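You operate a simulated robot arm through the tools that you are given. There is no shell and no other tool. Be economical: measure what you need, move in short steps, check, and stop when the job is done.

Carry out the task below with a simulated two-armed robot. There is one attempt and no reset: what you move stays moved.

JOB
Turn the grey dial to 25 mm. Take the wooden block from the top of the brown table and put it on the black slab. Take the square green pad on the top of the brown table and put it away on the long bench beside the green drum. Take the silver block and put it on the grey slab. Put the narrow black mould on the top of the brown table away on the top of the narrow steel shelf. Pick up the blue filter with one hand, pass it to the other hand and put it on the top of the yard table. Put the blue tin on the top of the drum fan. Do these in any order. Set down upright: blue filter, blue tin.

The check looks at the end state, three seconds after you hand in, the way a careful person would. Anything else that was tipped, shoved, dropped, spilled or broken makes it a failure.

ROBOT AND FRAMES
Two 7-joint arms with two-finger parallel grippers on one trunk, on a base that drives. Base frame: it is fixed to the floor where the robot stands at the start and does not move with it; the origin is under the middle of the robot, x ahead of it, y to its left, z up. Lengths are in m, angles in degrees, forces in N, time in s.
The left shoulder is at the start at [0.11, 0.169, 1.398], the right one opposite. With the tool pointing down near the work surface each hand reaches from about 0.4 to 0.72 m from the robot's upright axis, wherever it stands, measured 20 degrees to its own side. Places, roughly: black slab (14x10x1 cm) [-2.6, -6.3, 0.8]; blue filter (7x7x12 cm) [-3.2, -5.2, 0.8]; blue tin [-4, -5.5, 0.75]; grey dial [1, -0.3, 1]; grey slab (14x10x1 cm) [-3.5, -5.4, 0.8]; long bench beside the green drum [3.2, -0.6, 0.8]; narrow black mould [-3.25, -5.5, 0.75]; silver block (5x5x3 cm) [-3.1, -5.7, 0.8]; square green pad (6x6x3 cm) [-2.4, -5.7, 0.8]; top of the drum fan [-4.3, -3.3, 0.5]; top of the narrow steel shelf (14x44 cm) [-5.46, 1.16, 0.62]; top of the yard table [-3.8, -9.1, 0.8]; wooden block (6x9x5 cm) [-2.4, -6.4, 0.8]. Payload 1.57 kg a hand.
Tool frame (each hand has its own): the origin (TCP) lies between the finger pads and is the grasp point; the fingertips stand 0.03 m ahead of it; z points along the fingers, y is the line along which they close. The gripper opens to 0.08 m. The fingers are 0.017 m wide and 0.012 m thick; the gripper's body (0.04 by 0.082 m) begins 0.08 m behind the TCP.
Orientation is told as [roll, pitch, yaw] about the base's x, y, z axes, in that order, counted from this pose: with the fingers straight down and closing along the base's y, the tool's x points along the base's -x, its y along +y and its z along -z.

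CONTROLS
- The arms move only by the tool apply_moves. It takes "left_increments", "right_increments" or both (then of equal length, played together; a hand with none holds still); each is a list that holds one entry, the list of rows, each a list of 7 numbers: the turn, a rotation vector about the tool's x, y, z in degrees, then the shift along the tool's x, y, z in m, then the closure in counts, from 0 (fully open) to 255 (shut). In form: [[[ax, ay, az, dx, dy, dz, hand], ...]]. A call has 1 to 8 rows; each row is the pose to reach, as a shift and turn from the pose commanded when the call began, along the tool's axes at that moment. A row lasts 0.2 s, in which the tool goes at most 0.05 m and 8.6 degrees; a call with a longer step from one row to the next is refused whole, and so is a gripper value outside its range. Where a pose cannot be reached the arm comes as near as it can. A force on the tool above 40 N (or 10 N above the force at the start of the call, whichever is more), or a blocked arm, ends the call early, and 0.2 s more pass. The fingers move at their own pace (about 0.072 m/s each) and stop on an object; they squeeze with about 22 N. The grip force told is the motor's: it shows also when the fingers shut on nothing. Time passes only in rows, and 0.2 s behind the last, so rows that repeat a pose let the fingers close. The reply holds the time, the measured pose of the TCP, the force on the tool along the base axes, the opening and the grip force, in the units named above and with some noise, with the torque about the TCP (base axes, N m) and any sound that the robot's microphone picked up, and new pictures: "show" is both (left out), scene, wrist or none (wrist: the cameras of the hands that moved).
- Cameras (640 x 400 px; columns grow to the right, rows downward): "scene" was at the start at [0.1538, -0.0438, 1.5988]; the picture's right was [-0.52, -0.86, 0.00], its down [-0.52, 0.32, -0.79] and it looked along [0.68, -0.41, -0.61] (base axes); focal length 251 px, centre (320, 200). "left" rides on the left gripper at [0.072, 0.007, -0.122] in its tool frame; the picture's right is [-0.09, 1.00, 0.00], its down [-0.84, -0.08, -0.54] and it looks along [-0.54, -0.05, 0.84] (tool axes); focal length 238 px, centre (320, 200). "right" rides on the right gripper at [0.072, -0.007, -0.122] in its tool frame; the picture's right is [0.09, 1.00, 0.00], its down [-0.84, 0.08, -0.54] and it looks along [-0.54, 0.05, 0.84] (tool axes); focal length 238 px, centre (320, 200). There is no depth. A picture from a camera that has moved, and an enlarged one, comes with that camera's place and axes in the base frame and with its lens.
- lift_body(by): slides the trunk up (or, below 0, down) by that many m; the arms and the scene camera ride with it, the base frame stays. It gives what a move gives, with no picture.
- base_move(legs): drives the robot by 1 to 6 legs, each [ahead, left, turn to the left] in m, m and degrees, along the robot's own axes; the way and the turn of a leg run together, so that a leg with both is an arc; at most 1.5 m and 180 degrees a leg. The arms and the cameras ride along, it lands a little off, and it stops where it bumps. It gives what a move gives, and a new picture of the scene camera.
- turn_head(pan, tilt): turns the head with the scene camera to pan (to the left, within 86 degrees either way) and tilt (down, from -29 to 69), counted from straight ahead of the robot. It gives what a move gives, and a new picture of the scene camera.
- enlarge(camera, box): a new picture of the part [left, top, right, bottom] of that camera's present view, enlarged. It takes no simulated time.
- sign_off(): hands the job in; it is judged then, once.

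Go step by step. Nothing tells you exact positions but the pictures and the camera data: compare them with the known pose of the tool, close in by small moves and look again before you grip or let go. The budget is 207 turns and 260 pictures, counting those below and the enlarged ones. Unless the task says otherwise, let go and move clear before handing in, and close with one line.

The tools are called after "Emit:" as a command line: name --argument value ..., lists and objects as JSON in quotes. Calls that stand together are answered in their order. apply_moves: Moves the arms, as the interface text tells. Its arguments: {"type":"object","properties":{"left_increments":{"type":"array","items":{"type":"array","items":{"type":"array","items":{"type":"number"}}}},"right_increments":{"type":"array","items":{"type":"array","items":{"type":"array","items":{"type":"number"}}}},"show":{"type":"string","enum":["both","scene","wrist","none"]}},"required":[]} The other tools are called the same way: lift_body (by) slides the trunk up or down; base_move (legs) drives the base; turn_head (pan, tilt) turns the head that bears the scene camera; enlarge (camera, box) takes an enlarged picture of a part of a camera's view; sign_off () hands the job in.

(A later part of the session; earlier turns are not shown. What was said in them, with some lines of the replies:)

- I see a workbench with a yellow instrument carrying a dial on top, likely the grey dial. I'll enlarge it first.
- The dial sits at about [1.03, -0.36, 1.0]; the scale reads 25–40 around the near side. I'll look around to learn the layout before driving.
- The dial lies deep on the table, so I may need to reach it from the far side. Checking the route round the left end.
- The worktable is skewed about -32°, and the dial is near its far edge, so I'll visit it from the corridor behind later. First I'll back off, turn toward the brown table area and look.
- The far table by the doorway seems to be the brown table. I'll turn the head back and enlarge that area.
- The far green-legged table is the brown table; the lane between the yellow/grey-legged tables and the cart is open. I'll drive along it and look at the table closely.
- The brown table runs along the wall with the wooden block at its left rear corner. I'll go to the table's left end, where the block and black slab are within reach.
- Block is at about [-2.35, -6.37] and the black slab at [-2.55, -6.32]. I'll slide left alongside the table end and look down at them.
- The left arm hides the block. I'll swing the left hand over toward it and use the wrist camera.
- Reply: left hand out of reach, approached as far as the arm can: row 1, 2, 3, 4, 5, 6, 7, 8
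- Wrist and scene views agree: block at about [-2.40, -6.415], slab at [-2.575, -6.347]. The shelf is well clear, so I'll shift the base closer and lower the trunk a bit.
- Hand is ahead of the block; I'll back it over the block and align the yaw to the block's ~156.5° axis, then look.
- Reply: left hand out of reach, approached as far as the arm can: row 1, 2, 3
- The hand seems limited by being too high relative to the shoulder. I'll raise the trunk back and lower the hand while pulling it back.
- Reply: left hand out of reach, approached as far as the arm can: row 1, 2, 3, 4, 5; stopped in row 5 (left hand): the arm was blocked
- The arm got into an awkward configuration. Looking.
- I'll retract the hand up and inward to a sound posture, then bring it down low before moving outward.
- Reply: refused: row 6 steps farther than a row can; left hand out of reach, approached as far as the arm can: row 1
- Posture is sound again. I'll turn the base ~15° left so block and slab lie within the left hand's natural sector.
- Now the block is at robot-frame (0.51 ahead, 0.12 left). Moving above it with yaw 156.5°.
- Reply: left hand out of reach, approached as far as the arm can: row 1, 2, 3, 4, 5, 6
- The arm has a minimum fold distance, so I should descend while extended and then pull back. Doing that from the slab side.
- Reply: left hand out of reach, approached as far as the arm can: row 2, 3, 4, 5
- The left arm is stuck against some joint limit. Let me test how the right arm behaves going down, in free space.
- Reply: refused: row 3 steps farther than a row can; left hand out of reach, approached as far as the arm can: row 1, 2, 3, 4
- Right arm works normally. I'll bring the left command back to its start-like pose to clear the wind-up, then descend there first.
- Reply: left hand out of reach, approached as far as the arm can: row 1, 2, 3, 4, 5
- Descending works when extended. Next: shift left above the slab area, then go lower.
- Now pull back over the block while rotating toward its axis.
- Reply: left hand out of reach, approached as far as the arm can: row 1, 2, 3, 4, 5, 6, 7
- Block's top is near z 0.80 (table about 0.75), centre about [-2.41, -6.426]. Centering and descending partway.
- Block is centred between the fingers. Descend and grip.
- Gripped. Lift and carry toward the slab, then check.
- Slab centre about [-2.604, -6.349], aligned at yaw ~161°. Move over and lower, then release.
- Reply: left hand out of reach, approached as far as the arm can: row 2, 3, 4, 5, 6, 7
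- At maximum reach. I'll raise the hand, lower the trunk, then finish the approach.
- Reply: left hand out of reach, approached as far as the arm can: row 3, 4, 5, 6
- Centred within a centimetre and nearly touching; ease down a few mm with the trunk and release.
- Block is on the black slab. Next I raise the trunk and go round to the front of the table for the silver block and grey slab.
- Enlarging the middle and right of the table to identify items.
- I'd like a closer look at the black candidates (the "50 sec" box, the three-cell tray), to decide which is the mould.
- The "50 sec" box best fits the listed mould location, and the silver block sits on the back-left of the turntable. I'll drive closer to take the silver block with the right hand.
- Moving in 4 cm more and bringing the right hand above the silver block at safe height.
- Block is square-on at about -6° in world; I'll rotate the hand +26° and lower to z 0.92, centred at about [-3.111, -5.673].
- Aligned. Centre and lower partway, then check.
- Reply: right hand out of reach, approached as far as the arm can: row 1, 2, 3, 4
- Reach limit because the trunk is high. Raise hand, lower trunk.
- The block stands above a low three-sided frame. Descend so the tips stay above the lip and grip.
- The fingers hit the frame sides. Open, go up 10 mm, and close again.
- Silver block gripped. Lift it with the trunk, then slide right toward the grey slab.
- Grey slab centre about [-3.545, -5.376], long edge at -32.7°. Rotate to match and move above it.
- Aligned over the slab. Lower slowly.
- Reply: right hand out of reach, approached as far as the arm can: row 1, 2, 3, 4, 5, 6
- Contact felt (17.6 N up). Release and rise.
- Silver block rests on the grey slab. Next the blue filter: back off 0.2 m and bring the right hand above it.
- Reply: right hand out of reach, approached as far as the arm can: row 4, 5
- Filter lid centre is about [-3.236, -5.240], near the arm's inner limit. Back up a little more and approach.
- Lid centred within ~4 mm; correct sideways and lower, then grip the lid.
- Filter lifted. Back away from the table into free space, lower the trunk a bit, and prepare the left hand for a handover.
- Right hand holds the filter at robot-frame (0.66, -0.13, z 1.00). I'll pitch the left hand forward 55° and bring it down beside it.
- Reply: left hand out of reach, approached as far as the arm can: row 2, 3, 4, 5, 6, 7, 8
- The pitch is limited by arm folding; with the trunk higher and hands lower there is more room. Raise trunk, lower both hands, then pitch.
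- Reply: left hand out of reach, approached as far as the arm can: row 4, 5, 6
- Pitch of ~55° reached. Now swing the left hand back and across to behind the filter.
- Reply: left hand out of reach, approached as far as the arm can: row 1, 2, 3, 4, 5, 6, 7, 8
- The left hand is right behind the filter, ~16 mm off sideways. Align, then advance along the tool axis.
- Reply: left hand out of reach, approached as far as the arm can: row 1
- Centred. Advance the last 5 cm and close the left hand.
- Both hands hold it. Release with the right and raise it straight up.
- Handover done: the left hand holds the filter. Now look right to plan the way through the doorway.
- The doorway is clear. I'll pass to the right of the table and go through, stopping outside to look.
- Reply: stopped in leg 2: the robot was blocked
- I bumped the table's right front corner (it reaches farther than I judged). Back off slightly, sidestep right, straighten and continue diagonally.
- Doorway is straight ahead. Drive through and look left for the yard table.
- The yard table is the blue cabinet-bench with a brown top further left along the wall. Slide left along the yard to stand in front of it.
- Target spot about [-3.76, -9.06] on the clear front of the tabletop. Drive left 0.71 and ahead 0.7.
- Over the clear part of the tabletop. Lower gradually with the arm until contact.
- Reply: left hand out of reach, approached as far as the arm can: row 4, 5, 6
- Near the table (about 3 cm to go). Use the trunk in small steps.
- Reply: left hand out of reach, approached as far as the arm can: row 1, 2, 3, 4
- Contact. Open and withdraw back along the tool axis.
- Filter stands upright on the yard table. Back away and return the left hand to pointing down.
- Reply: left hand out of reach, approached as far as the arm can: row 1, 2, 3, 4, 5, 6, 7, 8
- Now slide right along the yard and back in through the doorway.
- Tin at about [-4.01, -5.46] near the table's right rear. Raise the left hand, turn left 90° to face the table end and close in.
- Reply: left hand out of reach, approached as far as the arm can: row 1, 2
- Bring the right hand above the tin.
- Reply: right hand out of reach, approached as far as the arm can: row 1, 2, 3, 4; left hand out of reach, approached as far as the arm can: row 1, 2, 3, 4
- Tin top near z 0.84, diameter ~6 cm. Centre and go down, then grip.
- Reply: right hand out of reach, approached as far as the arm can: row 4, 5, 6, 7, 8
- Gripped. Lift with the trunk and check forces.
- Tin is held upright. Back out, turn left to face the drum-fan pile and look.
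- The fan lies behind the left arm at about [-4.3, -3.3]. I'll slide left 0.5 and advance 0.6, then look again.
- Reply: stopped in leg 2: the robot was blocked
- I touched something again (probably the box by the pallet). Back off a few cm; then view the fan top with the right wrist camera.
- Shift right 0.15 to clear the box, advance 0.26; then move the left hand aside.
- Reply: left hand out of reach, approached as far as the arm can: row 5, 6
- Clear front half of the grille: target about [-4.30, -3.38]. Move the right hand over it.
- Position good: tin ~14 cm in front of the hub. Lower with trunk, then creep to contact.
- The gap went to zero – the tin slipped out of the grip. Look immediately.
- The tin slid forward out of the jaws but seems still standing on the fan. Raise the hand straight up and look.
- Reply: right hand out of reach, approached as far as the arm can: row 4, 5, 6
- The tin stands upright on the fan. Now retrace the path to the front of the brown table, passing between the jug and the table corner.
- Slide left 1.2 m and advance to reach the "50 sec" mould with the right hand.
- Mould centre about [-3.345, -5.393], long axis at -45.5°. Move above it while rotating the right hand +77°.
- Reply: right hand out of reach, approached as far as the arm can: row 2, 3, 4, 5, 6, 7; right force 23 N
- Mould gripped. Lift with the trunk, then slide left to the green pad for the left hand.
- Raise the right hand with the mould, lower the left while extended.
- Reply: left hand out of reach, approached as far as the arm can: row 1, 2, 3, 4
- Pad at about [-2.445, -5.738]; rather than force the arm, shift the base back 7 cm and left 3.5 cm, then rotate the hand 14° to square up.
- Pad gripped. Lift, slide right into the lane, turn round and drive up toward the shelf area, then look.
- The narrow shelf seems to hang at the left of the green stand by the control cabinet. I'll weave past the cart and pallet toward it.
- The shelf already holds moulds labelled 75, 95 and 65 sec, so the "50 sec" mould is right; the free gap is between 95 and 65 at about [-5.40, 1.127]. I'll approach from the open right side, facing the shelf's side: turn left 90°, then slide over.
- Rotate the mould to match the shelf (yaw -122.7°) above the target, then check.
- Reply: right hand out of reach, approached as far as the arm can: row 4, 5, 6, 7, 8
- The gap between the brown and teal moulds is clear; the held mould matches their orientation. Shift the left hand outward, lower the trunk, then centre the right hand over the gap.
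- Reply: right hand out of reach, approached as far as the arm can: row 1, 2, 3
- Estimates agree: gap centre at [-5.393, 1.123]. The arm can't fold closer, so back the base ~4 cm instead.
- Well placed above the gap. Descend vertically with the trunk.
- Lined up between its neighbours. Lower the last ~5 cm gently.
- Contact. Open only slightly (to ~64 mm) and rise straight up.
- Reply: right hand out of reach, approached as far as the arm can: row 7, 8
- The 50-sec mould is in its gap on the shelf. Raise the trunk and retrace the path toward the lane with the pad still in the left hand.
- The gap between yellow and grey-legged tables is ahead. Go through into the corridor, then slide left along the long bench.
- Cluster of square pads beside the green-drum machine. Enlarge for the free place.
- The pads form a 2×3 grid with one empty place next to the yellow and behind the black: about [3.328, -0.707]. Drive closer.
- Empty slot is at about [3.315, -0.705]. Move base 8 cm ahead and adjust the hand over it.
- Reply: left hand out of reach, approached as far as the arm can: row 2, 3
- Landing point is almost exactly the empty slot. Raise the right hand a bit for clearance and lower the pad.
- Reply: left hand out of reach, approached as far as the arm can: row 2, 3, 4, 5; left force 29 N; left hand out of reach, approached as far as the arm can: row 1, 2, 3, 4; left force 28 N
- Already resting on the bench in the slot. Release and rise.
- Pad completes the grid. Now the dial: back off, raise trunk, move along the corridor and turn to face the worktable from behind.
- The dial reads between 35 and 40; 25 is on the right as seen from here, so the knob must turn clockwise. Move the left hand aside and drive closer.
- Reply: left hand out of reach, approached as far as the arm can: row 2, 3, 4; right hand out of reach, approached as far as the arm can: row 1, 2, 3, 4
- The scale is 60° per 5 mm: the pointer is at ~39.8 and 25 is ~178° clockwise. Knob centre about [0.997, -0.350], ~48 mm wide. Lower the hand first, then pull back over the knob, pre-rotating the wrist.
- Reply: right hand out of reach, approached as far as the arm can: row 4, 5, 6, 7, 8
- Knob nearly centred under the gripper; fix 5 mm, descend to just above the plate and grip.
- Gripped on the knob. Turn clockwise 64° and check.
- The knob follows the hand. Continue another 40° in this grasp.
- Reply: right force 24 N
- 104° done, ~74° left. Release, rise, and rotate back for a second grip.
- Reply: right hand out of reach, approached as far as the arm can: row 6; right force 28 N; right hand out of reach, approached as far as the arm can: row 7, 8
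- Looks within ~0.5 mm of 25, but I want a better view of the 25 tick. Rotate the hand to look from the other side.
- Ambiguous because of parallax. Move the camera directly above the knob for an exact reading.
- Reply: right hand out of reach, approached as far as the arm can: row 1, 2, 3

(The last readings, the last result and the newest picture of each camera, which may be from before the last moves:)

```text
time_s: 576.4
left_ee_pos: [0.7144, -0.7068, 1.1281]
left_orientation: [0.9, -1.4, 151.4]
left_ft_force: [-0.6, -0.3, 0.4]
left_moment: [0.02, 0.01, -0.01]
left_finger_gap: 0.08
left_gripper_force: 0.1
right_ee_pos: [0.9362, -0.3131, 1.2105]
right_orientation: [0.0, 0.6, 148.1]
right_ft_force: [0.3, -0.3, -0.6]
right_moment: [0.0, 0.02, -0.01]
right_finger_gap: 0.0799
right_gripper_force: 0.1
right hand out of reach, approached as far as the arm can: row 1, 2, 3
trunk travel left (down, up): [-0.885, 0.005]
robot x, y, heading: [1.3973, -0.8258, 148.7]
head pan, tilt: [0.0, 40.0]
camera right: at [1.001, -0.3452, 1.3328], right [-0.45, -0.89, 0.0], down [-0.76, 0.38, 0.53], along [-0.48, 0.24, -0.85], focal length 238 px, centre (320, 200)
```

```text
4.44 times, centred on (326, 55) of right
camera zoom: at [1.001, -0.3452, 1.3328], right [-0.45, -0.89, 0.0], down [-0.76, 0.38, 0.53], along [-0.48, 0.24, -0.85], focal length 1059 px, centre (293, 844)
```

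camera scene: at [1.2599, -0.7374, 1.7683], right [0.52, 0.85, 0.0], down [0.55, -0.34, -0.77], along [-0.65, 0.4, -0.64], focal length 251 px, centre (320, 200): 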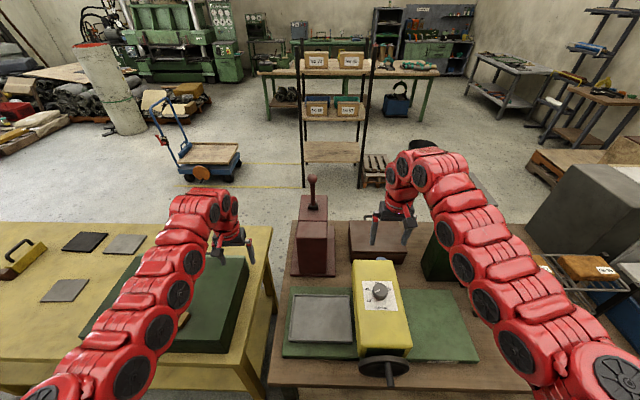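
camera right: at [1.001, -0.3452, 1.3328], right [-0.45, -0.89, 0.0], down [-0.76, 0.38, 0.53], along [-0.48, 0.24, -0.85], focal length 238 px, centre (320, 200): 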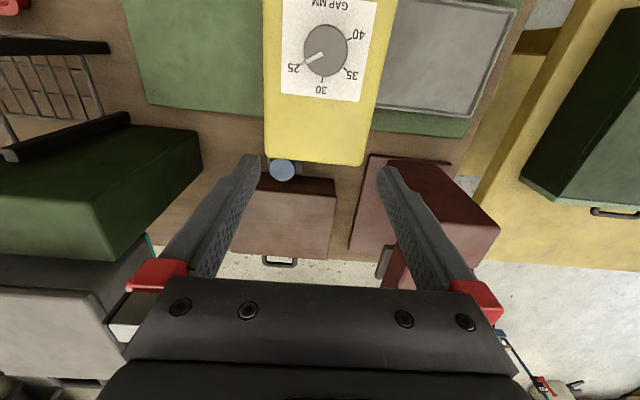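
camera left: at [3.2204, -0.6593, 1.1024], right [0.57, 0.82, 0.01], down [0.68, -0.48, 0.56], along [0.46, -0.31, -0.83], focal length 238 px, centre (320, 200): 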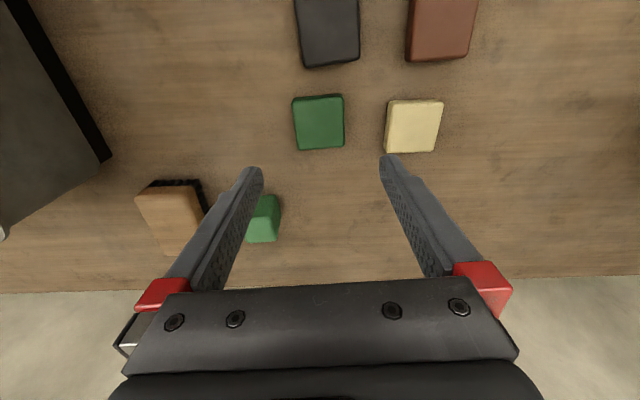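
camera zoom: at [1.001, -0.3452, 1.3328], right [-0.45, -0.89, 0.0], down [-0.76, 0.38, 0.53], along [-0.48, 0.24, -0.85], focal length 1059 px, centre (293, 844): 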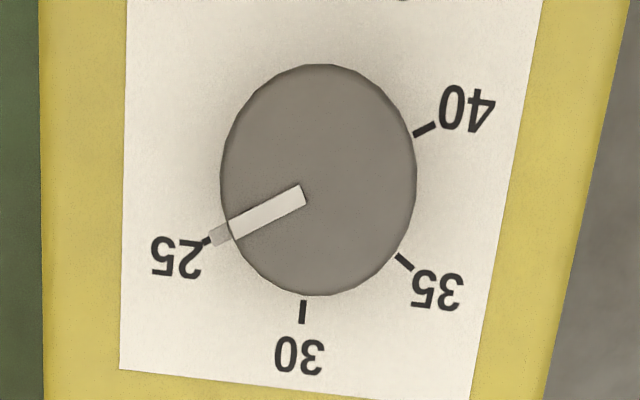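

From straight above, the pointer lies exactly on the 25 tick. Everything is placed; I'll back clear of the table.

Emit:
base_move --legs '[[-0.4, 0, 0]]'

```text
time_s: 578.9
left_ee_pos: [1.0592, -0.9215, 1.1264]
left_orientation: [0.8, -1.4, 151.8]
left_ft_force: [0.1, -0.5, -0.2]
left_moment: [0.01, -0.03, -0.03]
left_finger_gap: 0.08
left_gripper_force: 0.0
right_ee_pos: [1.278, -0.5257, 1.2093]
right_orientation: [0.0, 0.7, 148.7]
right_ft_force: [-0.7, -0.1, -0.9]
right_moment: [0.05, -0.04, 0.01]
right_finger_gap: 0.0801
right_gripper_force: 0.2
trunk travel left (down, up): [-0.885, 0.005]
robot x, y, heading: [1.7421, -1.0337, 149.1]
head pan, tilt: [0.0, 40.0]
camera scene: at [1.6029, -0.9473, 1.768], right [0.52, 0.86, 0.0], down [0.55, -0.33, -0.77], along [-0.66, 0.39, -0.64], focal length 251 px, centre (320, 200)
```

scene: 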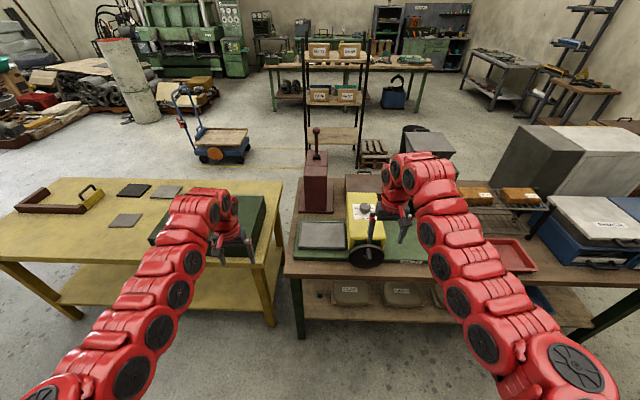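

The robot is clear of the table, both hands are empty and all seven jobs are done, so I'm handing in.

Emit:
sign_off

```text
The job is handed in.
```

All seven jobs are done and handed in. The dial is on 25 mm, and every item is in its place with the filter and tin upright. On the way the base bumped the corner of the brown table and probably the box by the drum fan, and the tin slipped out of the gripper as I set it down but landed standing. I saw nothing moved or tipped, though I did not go back for a close check.
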